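You operate a simulated robot arm through the tools that you are given. There is no shell and no other tool. Be economical: measure what you need, move in short steps, check, and stop when the job is done.

The job below is to be done with a simulated two-armed robot. You get a single attempt, and the scene is never put back.

TASK
Pick up the white primer can with one hand, pass it to the other hand and put it on the front of the steel bench. Set down upright: white primer can.

The check looks at the end state, three seconds after you hand in, the way a careful person would. Anything else that was tipped, shoved, dropped, spilled or broken makes it a failure.

THE ROBOT
Two 6-joint arms with two-finger parallel grippers on one trunk, on a base that drives. Base frame: it is fixed to the floor where the robot stands at the start and does not move with it; the origin is under the middle of the robot, x ahead of it, y to its left, z up. Units: m, rad, N and s.
The left shoulder is at the start at [0.08, 0.216, 1.61], the right one opposite. With the tool pointing down near the work surface each hand reaches from about 0.1 to 0.68 m from the robot's upright axis, wherever it stands, measured 20 degrees to its own side. Places, roughly: front of the steel bench (124x12 cm) [1.26, -0.78, 0.84]. Payload 3.43 kg a hand.
Tool frame (each hand has its own): the origin (TCP) lies between the finger pads and is the grasp point; the fingertips stand 0.03 m ahead of it; z points along the fingers, y is the line along which they close. Largest opening 0.094 m; finger width 0.028, thickness 0.01; the body of the gripper, 0.05 by 0.096 m, starts 0.055 m behind the TCP.
Orientation is told as [roll, pitch, yaw] about the base's x, y, z axes, in that order, counted from this pose: with the fingers straight down and closing along the base's y, the tool's x points along the base's -x, its y along +y and its z along -z.

THE INTERFACE
- The arms move only by the tool servo_tool. It takes "left_deltas", "right_deltas" or both (then of equal length, played together; a hand with none holds still); each is one flat list of numbers, 7 for each row, row after row: the closure, from 0 (fully open) to 1 (shut), then the shift along the tool's x, y, z in m, then the turn, a rotation vector about the tool's x, y, z in rad. In form: [hand, tx, ty, tz, wx, wy, wz, hand, tx, ty, tz, wx, wy, wz, ...]. A call has 1 to 10 rows; each row shifts and turns the commanded pose from where the row before left it, along the tool's axes as they then stand. Each row takes 0.2 s and may step no farther than 0.05 m and 0.15 rad from the row before; otherwise, or with a gripper value out of range, the whole call is refused. A pose out of reach is approached as far as the arm can. The call stops where the force on the tool passes 40 N (or 10 N more than at its start, if that is more) or the arm is blocked; 0.2 s more then pass. The fingers move at their own pace (about 0.072 m/s each) and stop on an object; they squeeze with about 25 N. The grip force told is the motor's: it shows also when the fingers shut on nothing. Time passes only in rows, and 0.2 s behind the last, so rows that do not move let the fingers close. It gives the time, the measured TCP pose, the force on the tool (base axes), the opening and the grip force at its end, in the units of the frame above (readings bear some noise), with the torque about the TCP (base axes, N m) and any sound that the robot's microphone picked up, and new pictures: "pictures" is both (left out), scene, wrist or none (wrist: the cameras of the hands that moved).
- Cameras (640 x 400 px; columns grow to the right, rows downward): "scene" is now at [0.1043, 0.011, 1.764]; the picture's right is [0.16, -0.99, 0.00], its down [-0.78, -0.13, -0.61] and it looks along [0.61, 0.10, -0.79] (base axes); focal length 262 px, centre (320, 200). "left" rides on the left gripper at [0.076, -0.014, -0.102] in its tool frame; the picture's right is [0.18, 0.98, 0.00], its down [-0.75, 0.14, -0.64] and it looks along [-0.63, 0.12, 0.77] (tool axes); focal length 243 px, centre (320, 200). "right" rides on the right gripper at [0.076, 0.014, -0.103] in its tool frame; the picture's right is [-0.18, 0.98, 0.00], its down [-0.75, -0.14, -0.64] and it looks along [-0.63, -0.12, 0.77] (tool axes); focal length 243 px, centre (320, 200). There is no depth. A picture from a camera that has moved, and an enlarged one, comes with that camera's place and axes in the base frame and with its lens.
- lift_body(by): slides the trunk up (or, below 0, down) by that many m; the arms and the scene camera ride with it, the base frame stays. It gives what a move gives, with no picture.
- roll_base(legs): drives the robot by 1 to 6 legs, each [ahead, left, turn to the left] in m, m and rad, along the robot's own axes; the way and the turn of a leg run together, so that a leg with both is an arc; at most 1.5 m and 3.142 rad a leg. The arms and the cameras ride along, it lands a little off, and it stops where it bumps. It gives what a move gives, and a new picture of the scene camera.
- turn_head(pan, tilt): turns the head with the scene camera to pan (to the left, within 1.501 rad either way) and tilt (down, from -0.506 to 1.204), counted from straight ahead of the robot. It gives what a move gives, and a new picture of the scene camera.
- zoom(camera, box): a new picture of the part [left, top, right, bottom] of that camera's present view, enlarged. It takes no simulated time.
- sign_off(): hands the job in; it is judged then, once.

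Work in short steps. Places have to be worked out from the pictures, the camera data and where the tool is seen: move nearer, look again, correct. Check each grasp and each placing, and mend what went wrong. You have 120 turns and 260 pictures in all, those below and enlarged ones among them. Open the grippers and draw the arms clear of the work before you hand the job in, unless the task says otherwise; then end with one line.

The tools are called after "Emit:" as a command line: name --argument value ..., lists and objects as JSON in quotes. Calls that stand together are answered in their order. servo_tool: Moves the arms, as the interface text tells. Its arguments: {"type":"object","properties":{"left_deltas":{"type":"array"},"right_deltas":{"type":"array"},"pictures":{"type":"string","enum":["both","scene","wrist","none"]}},"required":[]} The other tools are called the same way: lift_body (by) slides the trunk up or down; roll_base (legs) drives the base; turn_head (pan, tilt) turns the head that bears the scene camera; zoom (camera, box) takes an enlarged picture of a part of a camera's view; sign_off () hands the job in.

At the start:

```text
time: 0.0
left_ee_pos: [0.4557, 0.2264, 1.0409]
left_tool_rot: [-0.001, 0.0, -0.001]
left_ft_force: [0.9, -0.2, -0.5]
left_ft_torque: [-0.03, -0.01, 0.03]
left_grip_width: 0.0942
left_grip_force: 0.1
right_ee_pos: [0.4838, -0.2573, 1.0409]
right_tool_rot: [0.001, 0.002, -0.001]
right_ft_force: [-0.4, -0.3, 0.4]
right_ft_torque: [0.04, 0.01, 0.01]
right_grip_width: 0.0938
right_grip_force: 0.1
trunk travel left (down, up): [-0.84, 0.0]
robot x, y, heading: [-0.0023, -0.0031, -0.005]
head pan, tilt: [0.164, 0.909]
```

scene: 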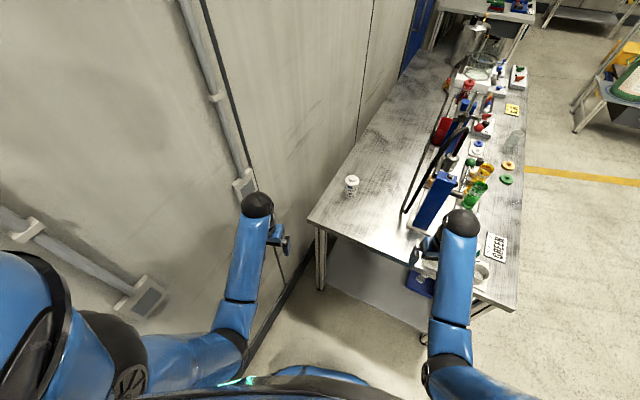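
right: 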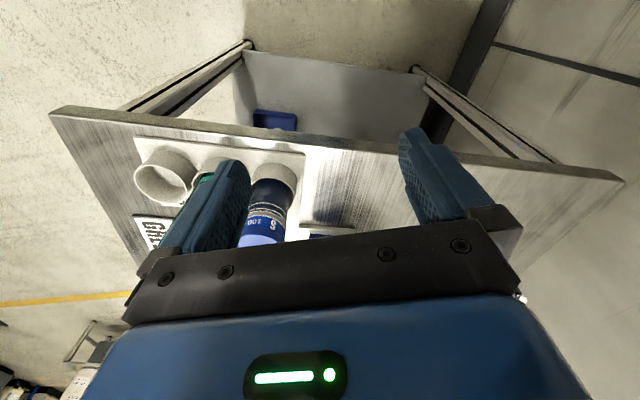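
left: 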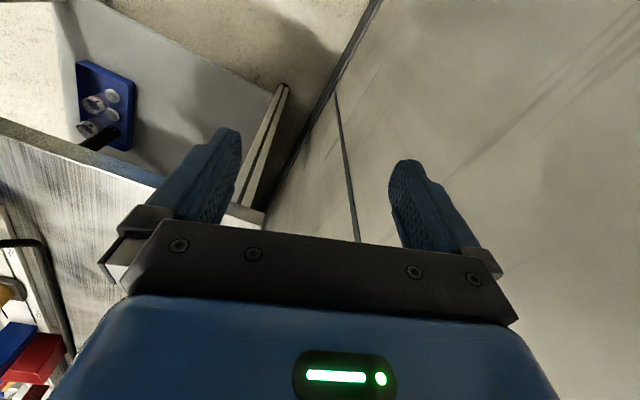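

I'll look closer at the small white object on the bench and the surroundings.

Emit:
zoom --camera "scene" --box '[300, 140, 420, 215]'

Emit:
zoom --camera "scene" --box '[400, 130, 560, 230]'

Emit:
zoom --camera "scene" --box '[400, 10, 560, 110]'

Emit:
zoom --camera "scene" --box '[400, 210, 560, 310]'

```text
5.33 times, centred on (360, 178) of scene
camera zoom: at [0.1043, 0.011, 1.764], right [0.16, -0.99, 0.0], down [-0.78, -0.13, -0.61], along [0.61, 0.1, -0.79], focal length 1400 px, centre (107, 320)
```

zoom: 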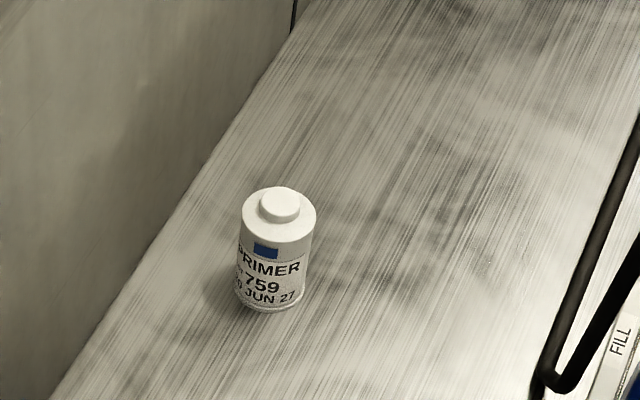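

```text
4.00 times, centred on (480, 180) of scene
camera zoom: at [0.1043, 0.011, 1.764], right [0.16, -0.99, 0.0], down [-0.78, -0.13, -0.61], along [0.61, 0.1, -0.79], focal length 1050 px, centre (-320, 280)
```

zoom: 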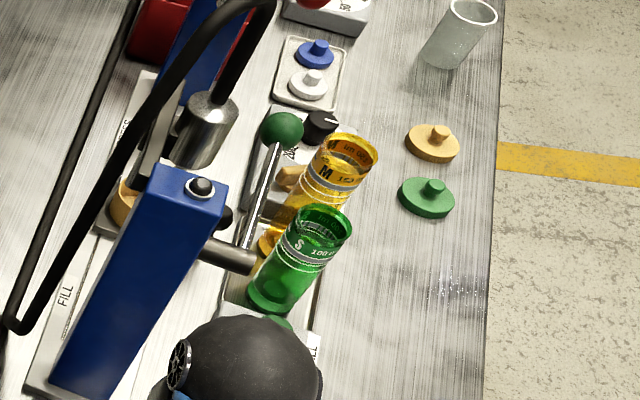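

```text
4.00 times, centred on (480, 60) of scene
camera zoom: at [0.1043, 0.011, 1.764], right [0.16, -0.99, 0.0], down [-0.78, -0.13, -0.61], along [0.61, 0.1, -0.79], focal length 1050 px, centre (-320, 760)
```

zoom: 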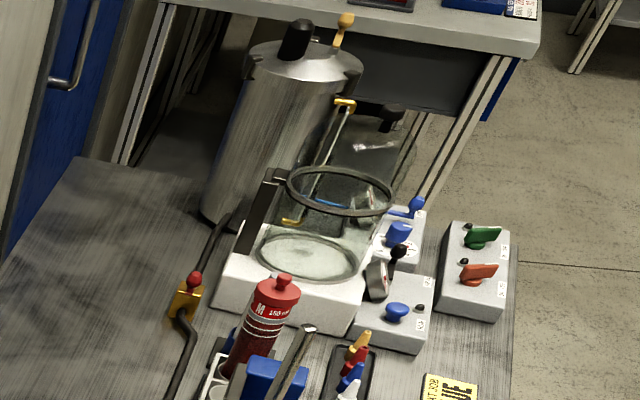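

```text
4.00 times, centred on (480, 260) of scene
camera zoom: at [0.1043, 0.011, 1.764], right [0.16, -0.99, 0.0], down [-0.78, -0.13, -0.61], along [0.61, 0.1, -0.79], focal length 1050 px, centre (-320, -40)
```

zoom: 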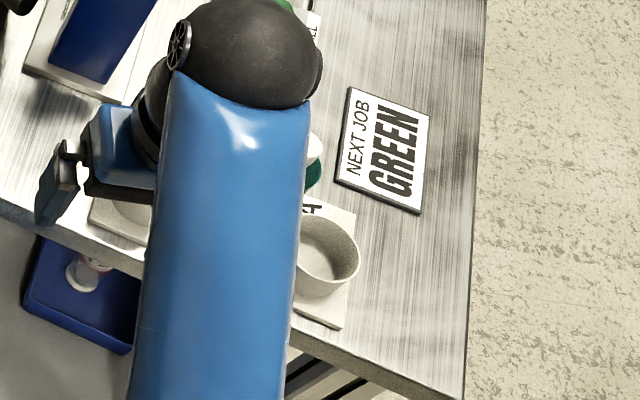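

The primer can stands at about (0.88, 0.0), roughly 6 cm wide and 10 cm tall, on a bench turned about -0.3 rad. Before driving, I'll raise and draw back the right hand so it clears the pump and cups.

Emit:
servo_tool --right_deltas '[0, 0.01, 0, -0.045, 0, 0, 0, 0, 0.02, 0, -0.045, 0, 0, 0, 0, 0.02, 0, -0.045, 0, 0, 0, 0, 0.02, 0, -0.045, 0, 0, 0, 0, 0.02, 0, -0.045, 0, 0, 0, 0, 0.02, 0, -0.045, 0, 0, 0, 0, 0.02, 0, -0.04, 0, 0, 0]' --pictures "scene"

```text
time: 1.6
left_ee_pos: [0.4556, 0.2254, 1.0411]
left_tool_rot: [0.0, -0.001, 0.0]
left_ft_force: [-0.4, 0.5, -0.3]
left_ft_torque: [-0.01, -0.02, 0.01]
left_grip_width: 0.0943
left_grip_force: 0.1
right_ee_pos: [0.4334, -0.2625, 1.0452]
right_tool_rot: [0.0, -0.004, -0.001]
right_ft_force: [0.6, -1.1, 1.0]
right_ft_torque: [0.0, 0.01, -0.01]
right_grip_width: 0.094
right_grip_force: 0.0
right hand out of reach, approached as far as the arm can: row 1, 2, 3, 4, 5, 6, 7
trunk travel left (down, up): [-0.84, 0.0]
robot x, y, heading: [-0.0023, 0.0022, -0.003]
head pan, tilt: [0.164, 0.909]
camera scene: at [0.1037, 0.011, 1.764], right [0.16, -0.99, 0.0], down [-0.78, -0.13, -0.61], along [0.61, 0.1, -0.79], focal length 262 px, centre (320, 200)
```

scene: 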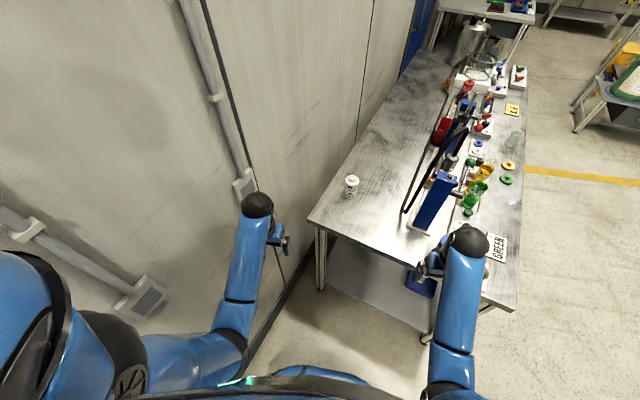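

The right hand couldn't rise with the fingers straight down. I'll try tilting it forward while lifting, which should allow a higher pose.

Emit:
servo_tool --right_deltas '[0, 0, 0, -0.02, 0, -0.14, 0, 0, 0, 0, -0.02, 0, -0.14, 0, 0, 0, 0, -0.02, 0, -0.14, 0, 0, 0, 0, -0.02, 0, -0.14, 0, 0, 0, 0, -0.02, 0, -0.14, 0, 0, 0, 0, -0.02, 0, -0.14, 0, 0, 0, 0, -0.02, 0, -0.14, 0]' --pictures "scene"

```text
time: 3.2
left_ee_pos: [0.4545, 0.2271, 1.0421]
left_tool_rot: [0.0, -0.001, 0.001]
left_ft_force: [0.0, -0.2, 0.0]
left_ft_torque: [0.01, -0.01, -0.02]
left_grip_width: 0.094
left_grip_force: 0.1
right_ee_pos: [0.3929, -0.2601, 1.177]
right_tool_rot: [-0.023, -1.019, 0.041]
right_ft_force: [0.4, 0.3, 0.9]
right_ft_torque: [-0.01, -0.01, -0.03]
right_grip_width: 0.094
right_grip_force: 0.2
right hand out of reach, approached as far as the arm can: row 7
trunk travel left (down, up): [-0.84, 0.0]
robot x, y, heading: [0.0027, -0.0014, -0.0]
head pan, tilt: [0.164, 0.909]
camera scene: at [0.1027, 0.0118, 1.764], right [0.16, -0.99, 0.0], down [-0.78, -0.13, -0.61], along [0.61, 0.1, -0.79], focal length 262 px, centre (320, 200)
```

scene: 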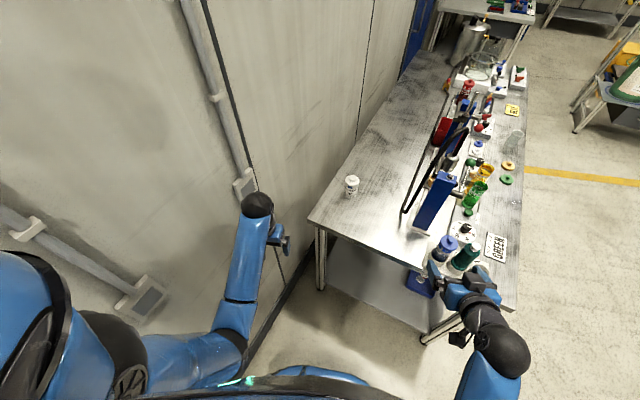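

The right hand is now at z 1.18. I'll pull it a bit further back and up, then drive.

Emit:
servo_tool --right_deltas '[0, -0.02, 0, -0.03, 0, 0, 0, 0, -0.02, 0, -0.03, 0, -0.1, 0, 0, -0.02, 0, -0.03, 0, -0.1, 0]' --pictures "none"

Emit:
roll_base --legs '[[0, 0, -0.295]]'

```text
time: 4.0
left_ee_pos: [0.4564, 0.2264, 1.0403]
left_tool_rot: [-0.002, -0.001, -0.001]
left_ft_force: [0.1, 0.1, -0.6]
left_ft_torque: [0.03, 0.0, 0.0]
left_grip_width: 0.0939
left_grip_force: 0.2
right_ee_pos: [0.4104, -0.2269, 1.2174]
right_tool_rot: [-0.155, -1.236, 0.347]
right_ft_force: [0.7, 0.0, -0.3]
right_ft_torque: [0.01, -0.01, 0.0]
right_grip_width: 0.0941
right_grip_force: 0.0
right hand out of reach, approached as far as the arm can: row 1, 2, 3
trunk travel left (down, up): [-0.84, 0.0]
robot x, y, heading: [-0.0005, -0.0005, 0.004]
head pan, tilt: [0.164, 0.909]
stopped in row 3 (right hand): the arm was blocked; the commanded pose is now the measured one
```

```text
time: 5.3
left_ee_pos: [0.5015, 0.0856, 1.0406]
left_tool_rot: [0.001, -0.001, -0.296]
left_ft_force: [-0.3, 0.6, -0.2]
left_ft_torque: [0.0, 0.02, -0.01]
left_grip_width: 0.0937
left_grip_force: 0.1
right_ee_pos: [0.3275, -0.3369, 1.2181]
right_tool_rot: [-0.156, -1.234, 0.052]
right_ft_force: [-0.2, -0.3, 0.4]
right_ft_torque: [-0.01, -0.03, 0.03]
right_grip_width: 0.0938
right_grip_force: 0.0
trunk travel left (down, up): [-0.84, 0.0]
robot x, y, heading: [-0.0005, 0.0017, -0.293]
head pan, tilt: [0.164, 0.909]
camera scene: at [0.1038, -0.019, 1.7639], right [-0.13, -0.99, 0.0], down [-0.78, 0.1, -0.61], along [0.61, -0.08, -0.79], focal length 262 px, centre (320, 200)
```

scene: 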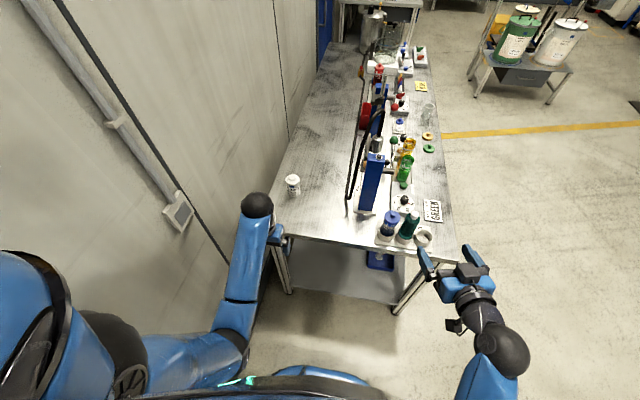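

Facing along the bench now. I'll tilt the left hand forward about 1 rad before driving in, then see how high and far it sits.

Emit:
servo_tool --left_deltas '[0, 0, 0, 0, 0, -0.14, 0, 0, 0, 0, 0, 0, -0.14, 0, 0, 0, 0, 0, 0, -0.14, 0, 0, 0, 0, 0, 0, -0.14, 0, 0, 0, 0, 0, 0, -0.14, 0, 0, 0, 0, 0, 0, -0.14, 0, 0, 0, 0, 0, 0, -0.14, 0]' --pictures "wrist"

```text
time: 7.0
left_ee_pos: [0.5009, 0.0845, 1.0418]
left_tool_rot: [0.003, -0.981, -0.297]
left_ft_force: [-0.1, 0.2, -0.2]
left_ft_torque: [-0.01, 0.02, 0.02]
left_grip_width: 0.094
left_grip_force: 0.1
right_ee_pos: [0.3275, -0.3363, 1.2183]
right_tool_rot: [-0.155, -1.238, 0.053]
right_ft_force: [-0.6, -0.5, 0.4]
right_ft_torque: [0.01, 0.04, -0.01]
right_grip_width: 0.0941
right_grip_force: 0.1
trunk travel left (down, up): [-0.84, 0.0]
robot x, y, heading: [0.0034, -0.0007, -0.295]
head pan, tilt: [0.164, 0.909]
camera left: at [0.375, 0.1085, 1.0343], right [0.19, 0.97, -0.15], down [-0.07, 0.17, 0.98], along [0.98, -0.17, 0.1], focal length 243 px, centre (320, 200)
```

left: 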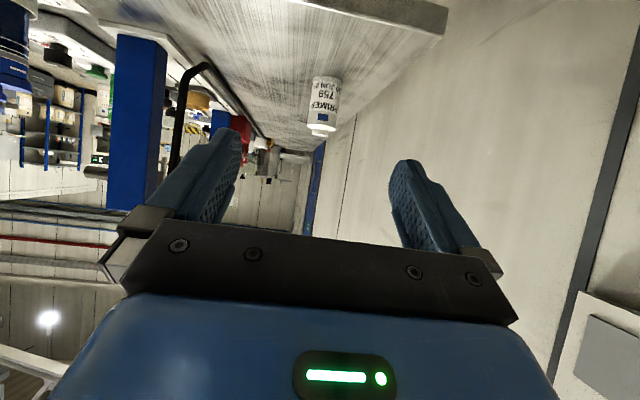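

The wrist view puts the can at about (0.878, -0.003), base on z 0.84, body top about 0.93. I'll drive 0.27 ahead and 0.025 left, with the hands still above the bench.

Emit:
roll_base --legs '[[0.27, 0.025, 0]]'

Emit:
zoom --camera "left" --box '[0, 0, 640, 400]'

```text
time: 8.9
left_ee_pos: [0.7655, 0.0319, 1.0412]
left_tool_rot: [0.003, -0.981, -0.294]
left_ft_force: [0.4, 0.4, 0.0]
left_ft_torque: [0.0, 0.01, -0.02]
left_grip_width: 0.0939
left_grip_force: 0.0
right_ee_pos: [0.5922, -0.3894, 1.2175]
right_tool_rot: [-0.159, -1.241, 0.058]
right_ft_force: [-0.2, 0.2, 0.0]
right_ft_torque: [0.0, 0.0, -0.01]
right_grip_width: 0.0942
right_grip_force: 0.0
trunk travel left (down, up): [-0.84, 0.0]
robot x, y, heading: [0.2619, -0.0539, -0.291]
head pan, tilt: [0.164, 0.909]
camera scene: at [0.3646, -0.0724, 1.7643], right [-0.13, -0.99, 0.0], down [-0.78, 0.1, -0.62], along [0.61, -0.08, -0.79], focal length 262 px, centre (320, 200)
```

scene: 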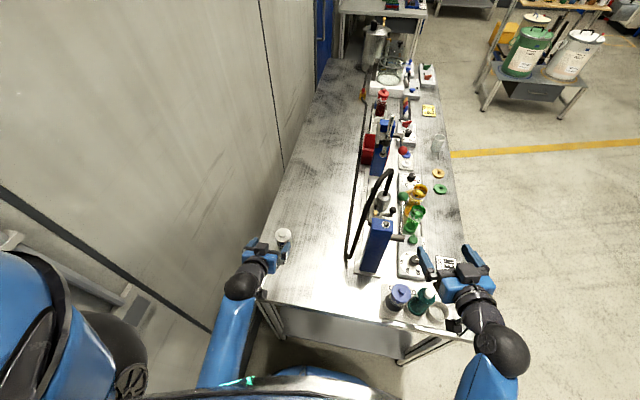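

```text
1.00 times, centred on (320, 200) of left (not enlarged: the box is as wide or as high as the picture)
camera zoom: at [0.6386, 0.0561, 1.0354], right [0.19, 0.97, -0.15], down [-0.07, 0.17, 0.98], along [0.98, -0.17, 0.1], focal length 243 px, centre (320, 200)
```

zoom: 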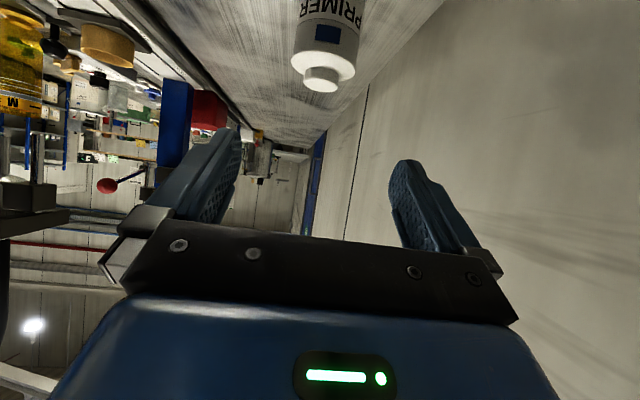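

The can is dead ahead of the left hand, 0.117 m away along the heading. I'll lower the hand about 0.13 behind it and check.

Emit:
servo_tool --left_deltas '[0, 0.027, 0, 0.018, 0, 0, 0, 0, 0.027, 0, 0.018, 0, 0, 0, 0, 0.027, 0, 0.018, 0, 0, 0, 0, 0.027, 0, 0.018, 0, 0, 0]'

```text
time: 9.9
left_ee_pos: [0.7676, 0.0313, 0.911]
left_tool_rot: [0.0, -0.98, -0.291]
left_ft_force: [-0.1, 0.0, 0.8]
left_ft_torque: [0.01, 0.05, 0.0]
left_grip_width: 0.0942
left_grip_force: 0.0
right_ee_pos: [0.5979, -0.3902, 1.2162]
right_tool_rot: [-0.155, -1.237, 0.058]
right_ft_force: [0.3, 0.5, 0.1]
right_ft_torque: [0.01, 0.02, -0.02]
right_grip_width: 0.0938
right_grip_force: 0.1
trunk travel left (down, up): [-0.84, 0.0]
robot x, y, heading: [0.264, -0.0521, -0.291]
head pan, tilt: [0.164, 0.909]
camera scene: at [0.3719, -0.0737, 1.7638], right [-0.13, -0.99, 0.0], down [-0.78, 0.1, -0.61], along [0.61, -0.08, -0.79], focal length 262 px, centre (320, 200)
camera left: at [0.6424, 0.0558, 0.9045], right [0.18, 0.97, -0.15], down [-0.07, 0.17, 0.98], along [0.98, -0.17, 0.1], focal length 243 px, centre (320, 200)
```

scene: 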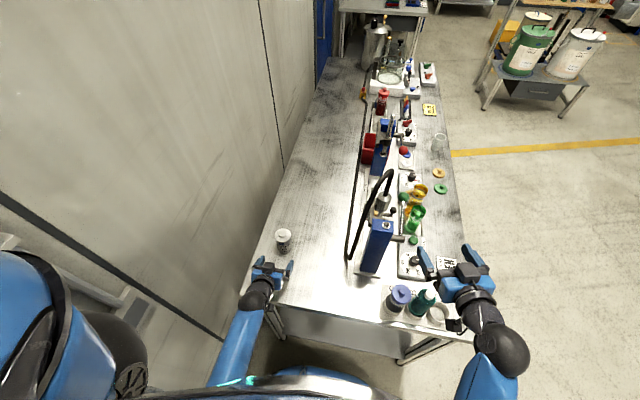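
left: 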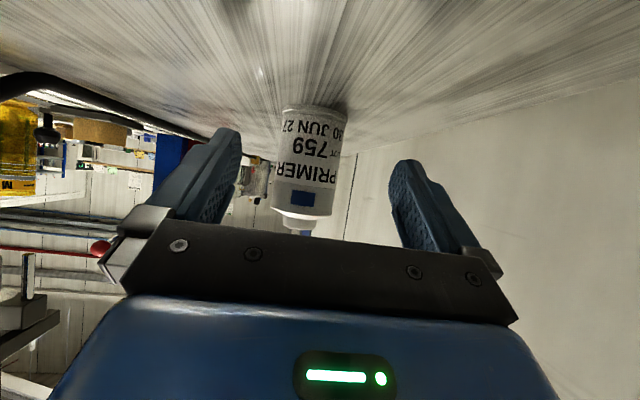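

The can sits centred between the fingers, about 0.118 m ahead. I'll lower 0.03 more and advance 0.09, then look again.

Emit:
servo_tool --left_deltas '[0, 0.025, 0, 0.017, 0, 0, 0, 0, -0.0167, 0, 0.025, 0, 0, 0, 0, -0.0167, 0, 0.025, 0, 0, 0, 0, -0.0167, 0, 0.025, 0, 0, 0]' --pictures "wrist"

Emit:
zoom --camera "scene" --box '[220, 200, 348, 280]'

```text
time: 10.9
left_ee_pos: [0.853, 0.0073, 0.8799]
left_tool_rot: [0.001, -0.981, -0.292]
left_ft_force: [1.0, -0.4, 0.6]
left_ft_torque: [-0.02, 0.03, -0.01]
left_grip_width: 0.094
left_grip_force: 0.1
right_ee_pos: [0.5957, -0.3903, 1.217]
right_tool_rot: [-0.156, -1.238, 0.057]
right_ft_force: [0.0, -0.2, -0.6]
right_ft_torque: [-0.01, 0.0, -0.01]
right_grip_width: 0.0941
right_grip_force: 0.1
trunk travel left (down, up): [-0.84, 0.0]
robot x, y, heading: [0.2656, -0.0505, -0.289]
head pan, tilt: [0.164, 0.909]
camera left: at [0.7279, 0.0296, 0.8743], right [0.18, 0.97, -0.15], down [-0.07, 0.17, 0.98], along [0.98, -0.17, 0.1], focal length 243 px, centre (320, 200)
```

left: 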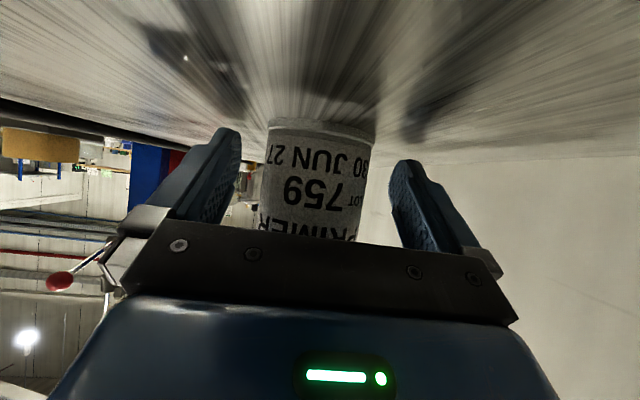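

```text
5.00 times, centred on (284, 240) of scene
camera zoom: at [0.3706, -0.0737, 1.7639], right [-0.13, -0.99, 0.0], down [-0.78, 0.1, -0.61], along [0.61, -0.08, -0.79], focal length 1312 px, centre (500, 0)
```

zoom: 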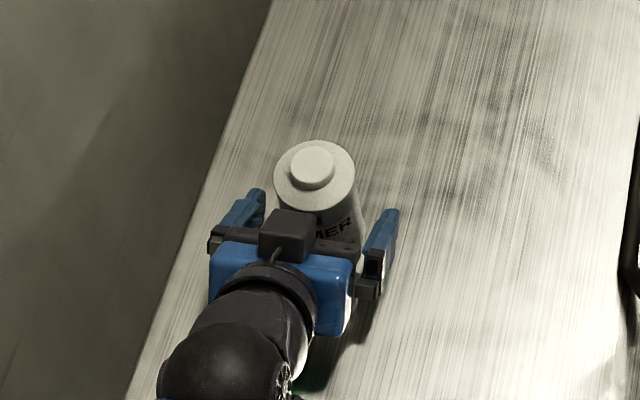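

The can is about 0.025 m ahead of the TCP and centred. I'll advance 0.018 and close the left fingers.

Emit:
servo_tool --left_deltas '[0, -0.005, 0, 0.0075, 0, 0, 0, 0, -0.005, 0, 0.0075, 0, 0, 0, 0.6, 0, 0, 0, 0, 0, 0, 1, 0, 0, 0, 0, 0, 0, 1, 0, 0, 0, 0, 0, 0, 1, 0, 0, 0, 0, 0, 0]' --pictures "wrist"

Emit:
zoom --camera "scene" --box '[220, 200, 348, 280]'

```text
time: 12.3
left_ee_pos: [0.871, 0.0009, 0.8803]
left_tool_rot: [0.002, -0.979, -0.294]
left_ft_force: [0.1, -1.0, -0.2]
left_ft_torque: [0.03, -0.02, -0.03]
left_grip_width: 0.0638
left_grip_force: 24.9
right_ee_pos: [0.5951, -0.3893, 1.2176]
right_tool_rot: [-0.157, -1.238, 0.058]
right_ft_force: [-0.2, -0.5, -0.7]
right_ft_torque: [-0.02, -0.01, 0.03]
right_grip_width: 0.0941
right_grip_force: 0.0
trunk travel left (down, up): [-0.84, 0.0]
robot x, y, heading: [0.2687, -0.0587, -0.292]
head pan, tilt: [0.164, 0.909]
camera left: at [0.7447, 0.0249, 0.8744], right [0.18, 0.97, -0.15], down [-0.07, 0.17, 0.98], along [0.98, -0.17, 0.1], focal length 243 px, centre (320, 200)
```

left: 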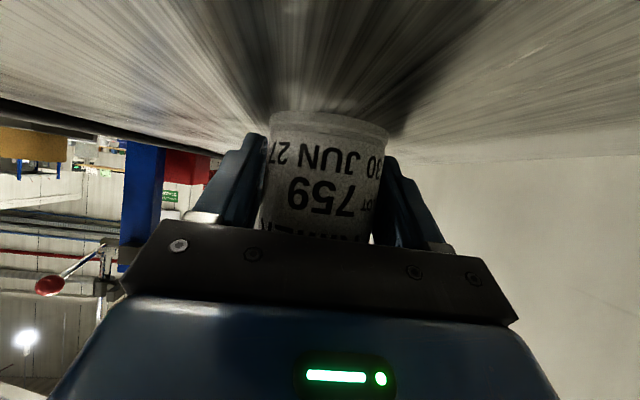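

```text
5.00 times, centred on (284, 240) of scene
camera zoom: at [0.3699, -0.0736, 1.7639], right [-0.13, -0.99, 0.0], down [-0.78, 0.1, -0.61], along [0.61, -0.08, -0.79], focal length 1312 px, centre (500, 0)
```

zoom: 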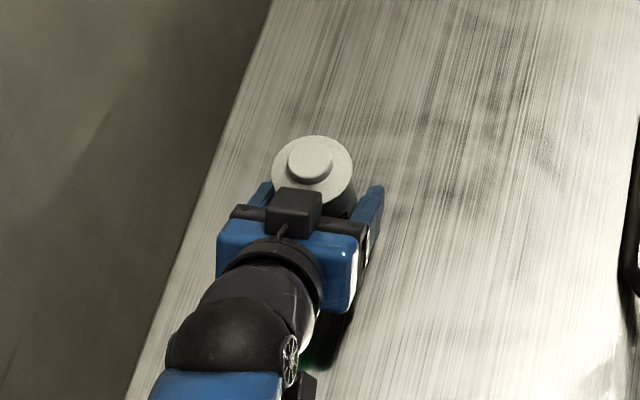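

Gripped: 0.0638 m wide with 25 N on it. I'll lift straight up 0.12 m.

Emit:
servo_tool --left_deltas '[1, -0.021, 0, -0.014, 0, 0, 0, 1, -0.021, 0, -0.014, 0, 0, 0, 1, -0.021, 0, -0.014, 0, 0, 0, 1, -0.021, 0, -0.014, 0, 0, 0, 1, -0.021, 0, -0.014, 0, 0, 0]'

```text
time: 13.5
left_ee_pos: [0.8708, -0.0001, 1.0063]
left_tool_rot: [0.001, -0.978, -0.292]
left_ft_force: [-0.8, -0.3, -3.0]
left_ft_torque: [0.0, 0.06, -0.02]
left_grip_width: 0.062
left_grip_force: 25.2
right_ee_pos: [0.5955, -0.3896, 1.2179]
right_tool_rot: [-0.157, -1.238, 0.058]
right_ft_force: [-0.3, 0.1, 0.1]
right_ft_torque: [-0.01, 0.0, 0.05]
right_grip_width: 0.0942
right_grip_force: 0.0
trunk travel left (down, up): [-0.84, 0.0]
robot x, y, heading: [0.2698, -0.0526, -0.297]
head pan, tilt: [0.164, 0.909]
camera scene: at [0.3695, -0.0735, 1.7639], right [-0.13, -0.99, 0.0], down [-0.78, 0.1, -0.61], along [0.61, -0.08, -0.79], focal length 262 px, centre (320, 200)
camera left: at [0.7453, 0.0245, 1.0007], right [0.18, 0.97, -0.15], down [-0.07, 0.17, 0.98], along [0.98, -0.17, 0.1], focal length 243 px, centre (320, 200)
```

scene: 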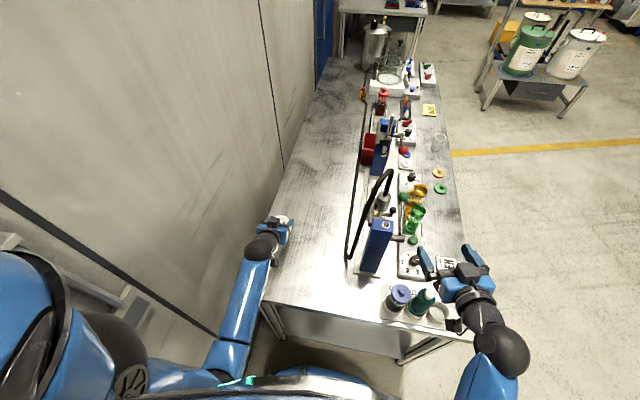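
left: 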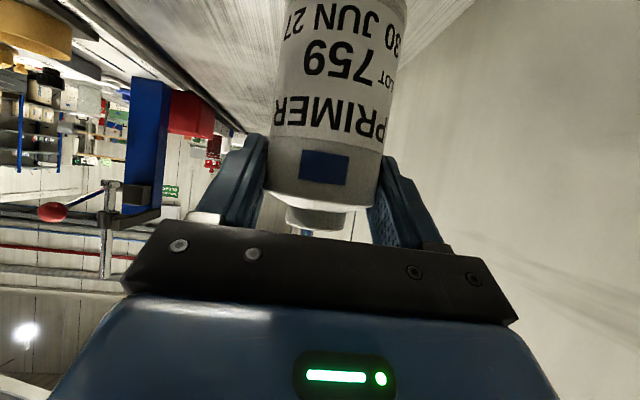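

The can seems to have slid down in the fingers while lifting. I'll check whether it is still slipping.

Emit:
servo_tool --left_deltas '[1, 0, 0, 0, 0, 0, 0, 1, 0, 0, 0, 0, 0, 0]' --pictures "wrist"

Emit:
zoom --camera "scene" --box '[220, 180, 348, 260]'

```text
time: 14.1
left_ee_pos: [0.8719, -0.0002, 1.006]
left_tool_rot: [0.002, -0.978, -0.293]
left_ft_force: [0.9, 0.3, -2.8]
left_ft_torque: [-0.01, -0.01, 0.04]
left_grip_width: 0.0623
left_grip_force: 25.0
right_ee_pos: [0.5933, -0.3898, 1.2177]
right_tool_rot: [-0.158, -1.238, 0.056]
right_ft_force: [-0.4, -0.5, -0.3]
right_ft_torque: [0.01, 0.01, -0.03]
right_grip_width: 0.0936
right_grip_force: 0.0
trunk travel left (down, up): [-0.84, 0.0]
robot x, y, heading: [0.2627, -0.0518, -0.287]
head pan, tilt: [0.164, 0.909]
camera left: at [0.7459, 0.0245, 1.0005], right [0.18, 0.97, -0.15], down [-0.07, 0.17, 0.98], along [0.98, -0.17, 0.1], focal length 243 px, centre (320, 200)
```

left: 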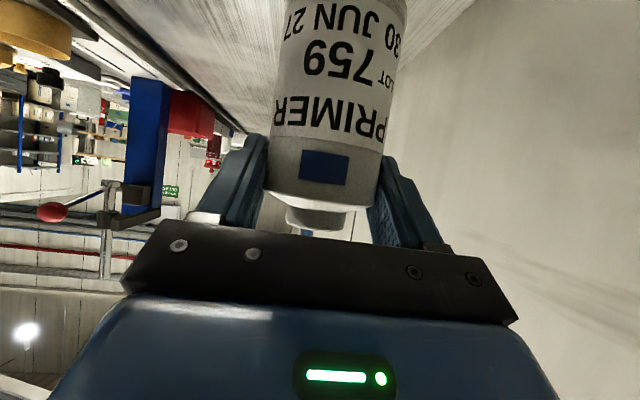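

```text
5.00 times, centred on (284, 220) of scene
camera zoom: at [0.37, -0.0734, 1.7639], right [-0.13, -0.99, 0.0], down [-0.78, 0.1, -0.61], along [0.61, -0.08, -0.79], focal length 1312 px, centre (500, 100)
```

zoom: 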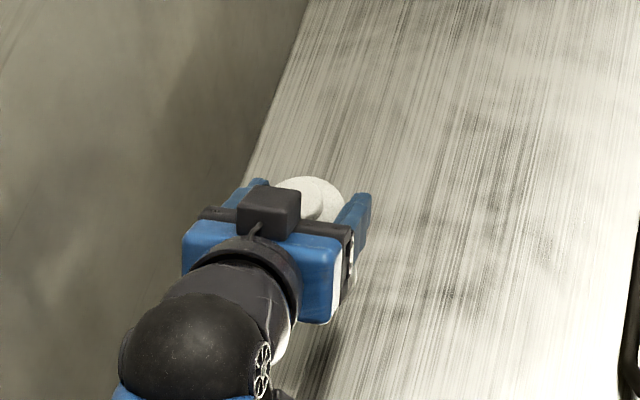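

The can holds steady now (about 3 N weight), but it slid roughly 5 cm so the fingers hold its upper part. I'll look closer at the contact.

Emit:
zoom --camera "left" --box '[200, 0, 456, 260]'

```text
1.54 times, centred on (328, 130) of left
camera zoom: at [0.7459, 0.0245, 1.0005], right [0.18, 0.97, -0.15], down [-0.07, 0.17, 0.98], along [0.98, -0.17, 0.1], focal length 373 px, centre (308, 308)
```

zoom: 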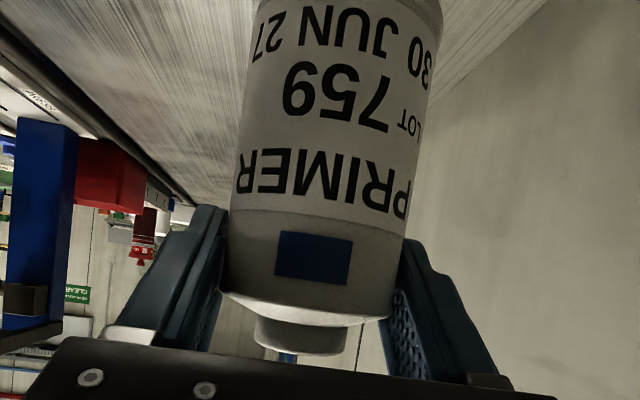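

The fingers ended on the bare band above the label, so the label is evidently slippery. I'll set the can back down at the same spot and regrasp it on the bare band with a flatter hand; that also leaves room for the right hand to come from above.

Emit:
servo_tool --left_deltas '[1, 0.0166, 0, 0.0111, 0, 0, 0, 1, 0.0166, 0, 0.0111, 0, 0, 0, 1, 0.0166, 0, 0.0111, 0, 0, 0, 1, 0.0042, 0, 0.0028, 0, 0, 0, 1, 0.0042, 0, 0.0028, 0, 0, 0, 1, 0.0042, 0, 0.0028, 0, 0, 0]' --pictures "wrist"

```text
time: 15.5
left_ee_pos: [0.8719, -0.0014, 0.9337]
left_tool_rot: [0.001, -0.988, -0.293]
left_ft_force: [0.6, 0.7, 9.9]
left_ft_torque: [0.14, 0.32, -0.06]
left_grip_width: 0.0621
left_grip_force: 25.4
right_ee_pos: [0.593, -0.3908, 1.2179]
right_tool_rot: [-0.157, -1.238, 0.057]
right_ft_force: [-0.2, 0.0, 0.3]
right_ft_torque: [-0.03, -0.02, 0.04]
right_grip_width: 0.0938
right_grip_force: 0.1
trunk travel left (down, up): [-0.84, 0.0]
robot x, y, heading: [0.2654, -0.056, -0.29]
head pan, tilt: [0.164, 0.909]
camera left: at [0.7459, 0.0239, 0.9275], right [0.19, 0.97, -0.15], down [-0.08, 0.17, 0.98], along [0.98, -0.17, 0.1], focal length 243 px, centre (320, 200)
```

left: 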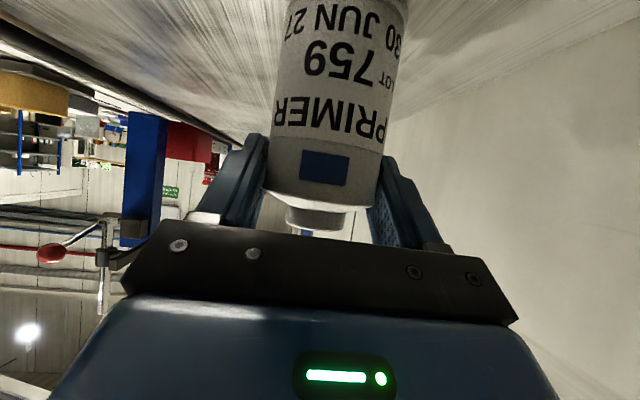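

The can is standing on the bench (reaction 10 N) and the bare band held without slip. I'll relax the push, open, and back off 0.09 m level.

Emit:
servo_tool --left_deltas '[1, -0.0022, 0, -0.0014, 0, 0, 0, 0, 0, 0, 0, 0, 0, 0, 0, 0, 0, 0, 0, 0, 0, 0, 0, 0, 0, 0, 0, 0, 0, 0.0111, 0, -0.0166, 0, 0, 0, 0, 0.0167, 0, -0.025, 0, 0, 0, 0, 0.0222, 0, -0.0332, 0, 0, 0]' --pictures "wrist"

```text
time: 17.1
left_ee_pos: [0.7839, 0.0266, 0.9341]
left_tool_rot: [0.0, -0.981, -0.293]
left_ft_force: [-0.4, 0.6, 0.9]
left_ft_torque: [0.01, -0.02, -0.02]
left_grip_width: 0.0941
left_grip_force: 0.1
right_ee_pos: [0.593, -0.3892, 1.2174]
right_tool_rot: [-0.158, -1.237, 0.057]
right_ft_force: [0.1, -0.4, 0.3]
right_ft_torque: [0.02, 0.02, 0.02]
right_grip_width: 0.094
right_grip_force: 0.0
trunk travel left (down, up): [-0.84, 0.0]
robot x, y, heading: [0.2665, -0.0532, -0.293]
head pan, tilt: [0.164, 0.909]
camera left: at [0.6577, 0.0504, 0.9273], right [0.19, 0.97, -0.15], down [-0.07, 0.17, 0.98], along [0.98, -0.17, 0.1], focal length 243 px, centre (320, 200)
```

left: 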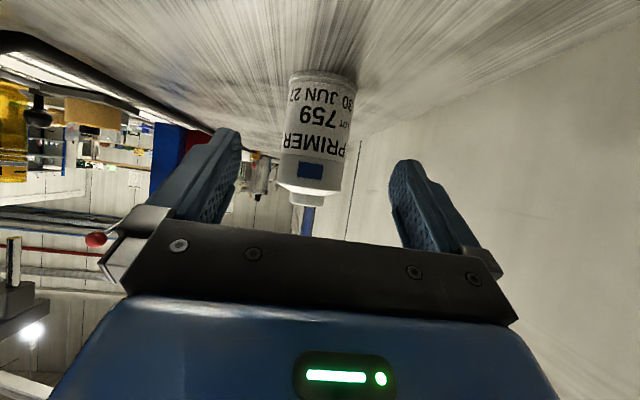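

The can stands upright. Now I flatten the left hand by 0.32 rad (pitch about -1.3) before going back in.

Emit:
servo_tool --left_deltas '[0, 0, 0, 0, 0, -0.11, 0, 0, 0, 0, 0, 0, -0.11, 0, 0, 0, 0, 0, 0, -0.1, 0]' --pictures "wrist"

Emit:
zoom --camera "scene" --box '[200, 190, 360, 290]'

```text
time: 17.9
left_ee_pos: [0.787, 0.0367, 0.9323]
left_tool_rot: [0.054, -1.217, -0.295]
left_ft_force: [-0.4, -0.2, -0.2]
left_ft_torque: [0.03, 0.02, -0.01]
left_grip_width: 0.094
left_grip_force: 0.0
left hand out of reach, approached as far as the arm can: row 3
right_ee_pos: [0.5945, -0.3893, 1.2169]
right_tool_rot: [-0.157, -1.237, 0.059]
right_ft_force: [-1.1, -0.4, -0.7]
right_ft_torque: [-0.01, 0.01, 0.0]
right_grip_width: 0.0942
right_grip_force: 0.1
trunk travel left (down, up): [-0.84, 0.0]
robot x, y, heading: [0.2662, -0.0553, -0.29]
head pan, tilt: [0.164, 0.909]
camera left: at [0.666, 0.0534, 0.8963], right [0.18, 0.97, -0.15], down [-0.3, 0.2, 0.93], along [0.94, -0.12, 0.33], focal length 243 px, centre (320, 200)
```

left: 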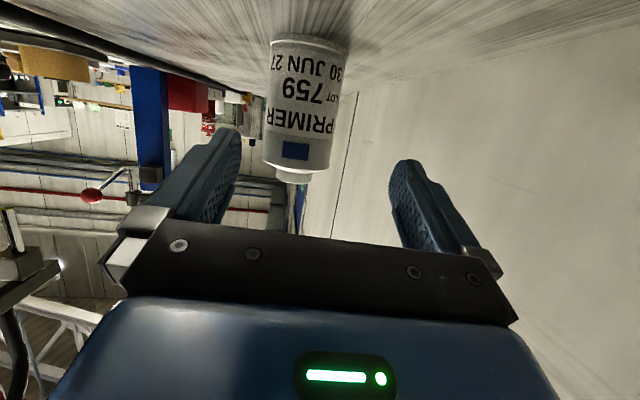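

```text
4.00 times, centred on (280, 240) of scene
camera zoom: at [0.3697, -0.0733, 1.764], right [-0.13, -0.99, 0.0], down [-0.78, 0.1, -0.61], along [0.61, -0.08, -0.79], focal length 1050 px, centre (480, 40)
```

zoom: 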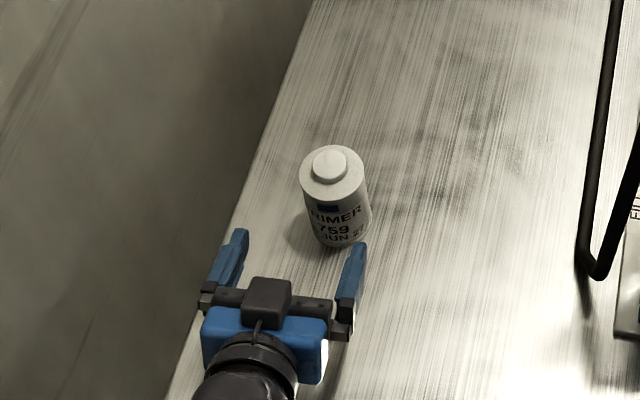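

Row 3 was slightly out of reach at this close-in radius. Extending forward should ease it, so I'll advance 0.035 m (still short of the can) and check the pose.

Emit:
servo_tool --left_deltas '[0, -0.005, 0, 0.017, 0, 0, 0, 0, -0.005, 0, 0.017, 0, 0, 0]' --pictures "none"

```text
time: 18.5
left_ee_pos: [0.8228, 0.0262, 0.9283]
left_tool_rot: [0.051, -1.216, -0.295]
left_ft_force: [0.6, 0.7, -0.3]
left_ft_torque: [0.0, 0.04, -0.01]
left_grip_width: 0.094
left_grip_force: 0.1
right_ee_pos: [0.5951, -0.389, 1.2175]
right_tool_rot: [-0.156, -1.237, 0.056]
right_ft_force: [0.2, -1.0, 0.3]
right_ft_torque: [0.03, 0.01, 0.0]
right_grip_width: 0.0939
right_grip_force: 0.1
trunk travel left (down, up): [-0.84, 0.0]
robot x, y, heading: [0.2671, -0.052, -0.292]
head pan, tilt: [0.164, 0.909]
```

Pose is pitch -1.216 with a little roll. I'll correct the roll, tilt a bit more and shift 0.011 to the right.

Emit:
servo_tool --left_deltas '[0, 0, -0.006, 0, 0.017, -0.015, -0.046, 0, 0, -0.005, 0, 0, -0.06, 0]' --pictures "wrist"

```text
time: 19.1
left_ee_pos: [0.8196, 0.0162, 0.9309]
left_tool_rot: [-0.114, -1.291, -0.138]
left_ft_force: [0.3, 0.7, 0.6]
left_ft_torque: [0.03, -0.02, 0.02]
left_grip_width: 0.094
left_grip_force: 0.0
right_ee_pos: [0.5949, -0.3892, 1.2166]
right_tool_rot: [-0.155, -1.237, 0.056]
right_ft_force: [0.2, 0.4, -0.2]
right_ft_torque: [-0.01, 0.0, 0.03]
right_grip_width: 0.0939
right_grip_force: 0.0
trunk travel left (down, up): [-0.84, 0.0]
robot x, y, heading: [0.2661, -0.0571, -0.291]
head pan, tilt: [0.164, 0.909]
camera left: at [0.7004, 0.0313, 0.8855], right [0.19, 0.96, -0.21], down [-0.36, 0.26, 0.9], along [0.92, -0.09, 0.39], focal length 243 px, centre (320, 200)
```

left: 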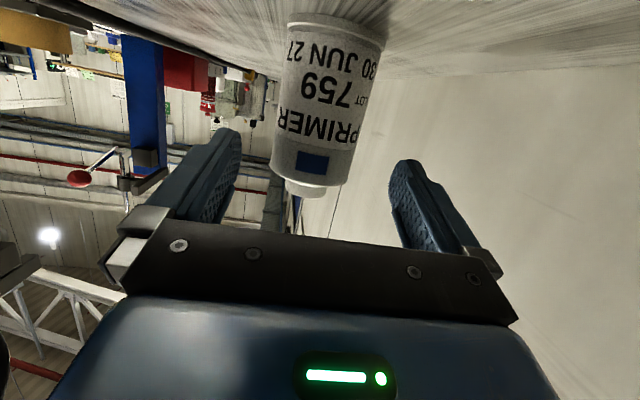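

Pitch is now -1.29 with only small residual roll, and the can is centred. I'll trim the roll, and advance 0.05 m to straddle the bare band.

Emit:
servo_tool --left_deltas '[0, 0, -0.003, 0, 0, 0, 0.033, 0, -0.0055, 0, 0.0245, 0, 0, 0, 0, -0.0055, 0, 0.0245, 0, 0, 0]' --pictures "wrist"

Emit:
zoom --camera "scene" --box '[200, 190, 360, 290]'

```text
time: 19.9
left_ee_pos: [0.8687, 0.002, 0.9269]
left_tool_rot: [0.004, -1.291, -0.257]
left_ft_force: [0.9, -0.8, -0.5]
left_ft_torque: [-0.05, -0.01, 0.0]
left_grip_width: 0.0941
left_grip_force: 0.1
right_ee_pos: [0.5963, -0.3907, 1.2164]
right_tool_rot: [-0.155, -1.237, 0.056]
right_ft_force: [0.0, 0.1, -0.5]
right_ft_torque: [0.01, -0.03, 0.01]
right_grip_width: 0.0941
right_grip_force: 0.1
trunk travel left (down, up): [-0.84, 0.0]
robot x, y, heading: [0.267, -0.0541, -0.29]
head pan, tilt: [0.164, 0.909]
camera left: at [0.7501, 0.0185, 0.8816], right [0.2, 0.96, -0.18], down [-0.36, 0.24, 0.9], along [0.91, -0.12, 0.39], focal length 243 px, centre (320, 200)
```

left: 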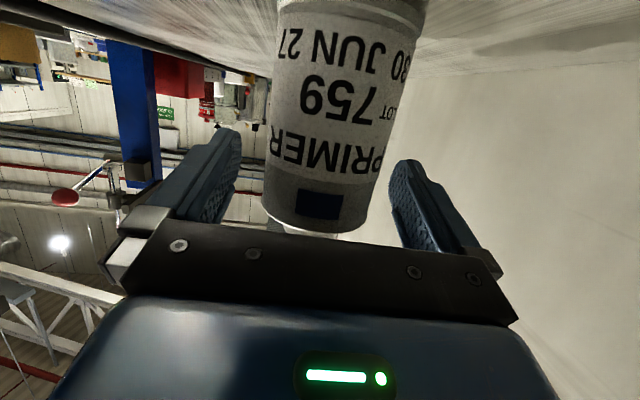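

```text
4.00 times, centred on (280, 240) of scene
camera zoom: at [0.3723, -0.074, 1.7638], right [-0.13, -0.99, 0.0], down [-0.78, 0.1, -0.61], along [0.61, -0.08, -0.79], focal length 1050 px, centre (480, 40)
```

zoom: 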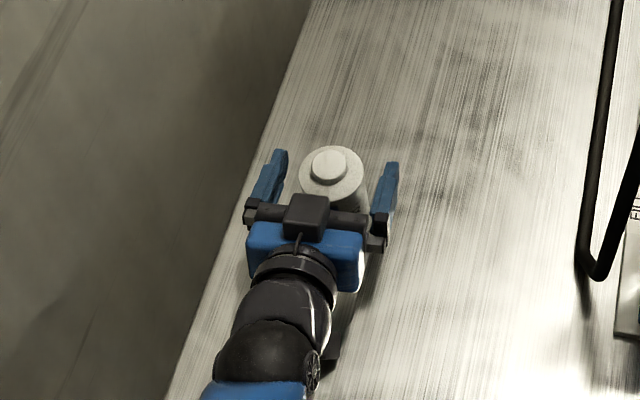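

Well aligned (pitch -1.29, roll ~0). Closing on the bare band and lifting slowly.

Emit:
servo_tool --left_deltas '[0.6, 0, 0, 0, 0, 0, 0, 1, 0, 0, 0, 0, 0, 0, 1, 0, 0, 0, 0, 0, 0, 1, 0, 0, 0, 0, 0, 0, 1, -0.0096, 0, -0.0027, 0, 0, 0, 1, -0.0096, 0, -0.0027, 0, 0, 0, 1, -0.0192, 0, -0.0055, 0, 0, 0, 1, -0.0192, 0, -0.0055, 0, 0, 0]' --pictures "wrist"

```text
time: 21.7
left_ee_pos: [0.8702, 0.0034, 0.9651]
left_tool_rot: [0.012, -1.295, -0.257]
left_ft_force: [0.0, 0.7, -2.4]
left_ft_torque: [-0.02, 0.0, 0.0]
left_grip_width: 0.0633
left_grip_force: 25.0
left hand out of reach, approached as far as the arm can: row 7, 8
right_ee_pos: [0.5954, -0.3891, 1.2173]
right_tool_rot: [-0.157, -1.237, 0.058]
right_ft_force: [-0.5, 0.0, 0.0]
right_ft_torque: [-0.02, -0.02, 0.01]
right_grip_width: 0.0941
right_grip_force: 0.1
trunk travel left (down, up): [-0.84, 0.0]
robot x, y, heading: [0.2665, -0.0552, -0.29]
head pan, tilt: [0.164, 0.909]
camera left: at [0.7495, 0.0202, 0.9193], right [0.19, 0.97, -0.17], down [-0.37, 0.23, 0.9], along [0.91, -0.11, 0.4], focal length 243 px, centre (320, 200)
```

left: 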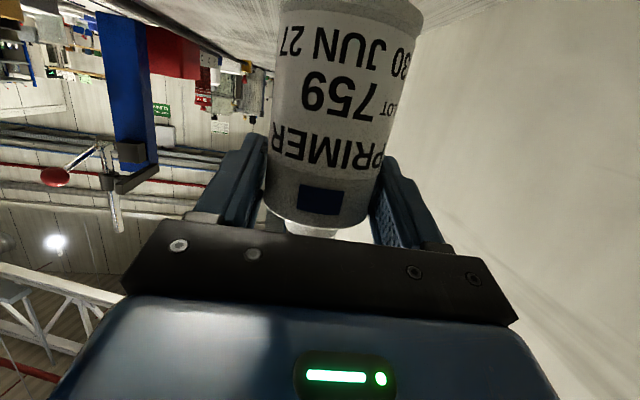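

No slip this time. I'll back the robot 0.35 m straight away from the bench for the handover.

Emit:
roll_base --legs '[[-0.35, 0, 0]]'

Emit:
zoom --camera "left" --box '[0, 0, 640, 400]'

```text
time: 23.9
left_ee_pos: [0.5382, 0.1021, 0.9635]
left_tool_rot: [0.014, -1.292, -0.26]
left_ft_force: [0.1, 0.7, -3.1]
left_ft_torque: [0.01, 0.02, 0.02]
left_grip_width: 0.0634
left_grip_force: 25.2
right_ee_pos: [0.266, -0.2908, 1.2164]
right_tool_rot: [-0.153, -1.235, 0.053]
right_ft_force: [0.1, 0.1, -0.3]
right_ft_torque: [0.01, -0.01, -0.03]
right_grip_width: 0.094
right_grip_force: 0.0
trunk travel left (down, up): [-0.84, 0.0]
robot x, y, heading: [-0.0681, 0.0448, -0.294]
head pan, tilt: [0.164, 0.909]
camera scene: at [0.0431, 0.0248, 1.7636], right [-0.13, -0.99, 0.0], down [-0.78, 0.1, -0.61], along [0.61, -0.08, -0.79], focal length 262 px, centre (320, 200)
```

scene: 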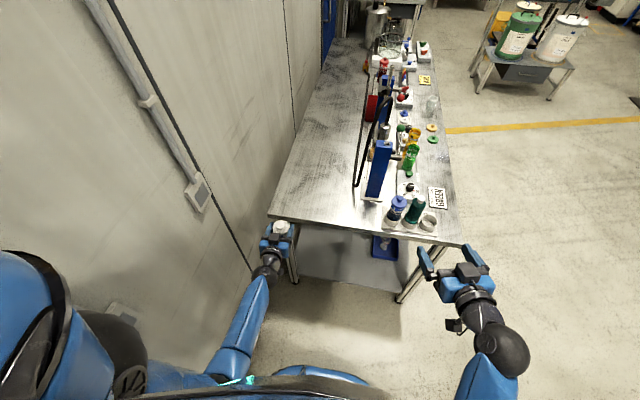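

```text
1.00 times, centred on (320, 200) of left (not enlarged: the box is as wide or as high as the picture)
camera zoom: at [0.4205, 0.1183, 0.9185], right [0.19, 0.97, -0.17], down [-0.36, 0.23, 0.9], along [0.91, -0.11, 0.4], focal length 243 px, centre (320, 200)
```

zoom: 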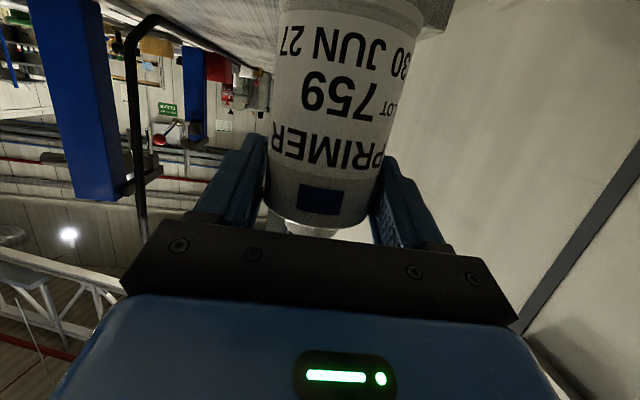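

Handover place: just before the robot's middle. I'll swing the left hand 0.2 m to the right while yawing it 0.6 rad rightward, so the right hand can come from above with crossed fingers.

Emit:
servo_tool --left_deltas '[1, -0.0006, -0.04, 0.0023, 0.1156, 0, 0.0326, 1, -0.0019, -0.0394, 0.0069, 0.1156, 0, 0.0326, 1, -0.0032, -0.038, 0.0114, 0.1156, 0, 0.0326, 1, -0.0044, -0.0365, 0.0157, 0.1156, 0, 0.0326, 1, -0.0056, -0.0343, 0.0198, 0.1156, 0, 0.0326]'

```text
time: 25.1
left_ee_pos: [0.501, -0.0958, 0.9646]
left_tool_rot: [0.012, -1.292, -0.858]
left_ft_force: [-0.3, -0.3, -3.5]
left_ft_torque: [0.0, 0.03, -0.01]
left_grip_width: 0.0634
left_grip_force: 25.2
right_ee_pos: [0.2637, -0.2922, 1.2172]
right_tool_rot: [-0.152, -1.236, 0.052]
right_ft_force: [-0.7, -0.6, 0.4]
right_ft_torque: [-0.01, 0.0, 0.04]
right_grip_width: 0.094
right_grip_force: 0.0
trunk travel left (down, up): [-0.84, 0.0]
robot x, y, heading: [-0.0651, 0.0467, -0.295]
head pan, tilt: [0.164, 0.909]
camera scene: at [0.0401, 0.0242, 1.7638], right [-0.13, -0.99, 0.0], down [-0.78, 0.1, -0.61], along [0.61, -0.08, -0.79], focal length 262 px, centre (320, 200)
camera left: at [0.4113, -0.0145, 0.9193], right [0.7, 0.69, -0.17], down [-0.17, 0.4, 0.9], along [0.69, -0.6, 0.4], focal length 243 px, centre (320, 200)
```

scene: 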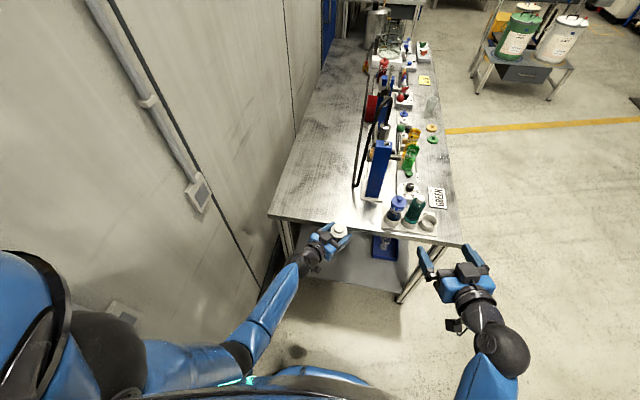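
left: 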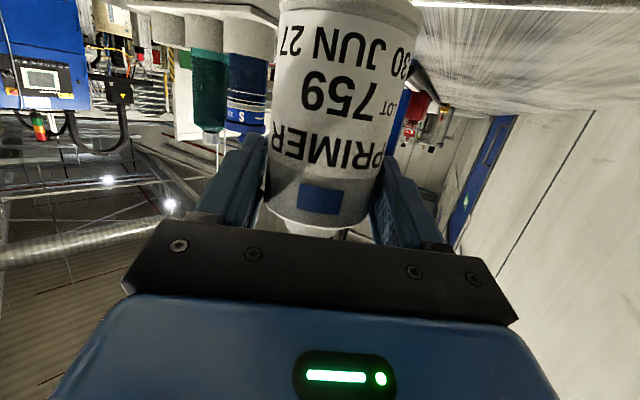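

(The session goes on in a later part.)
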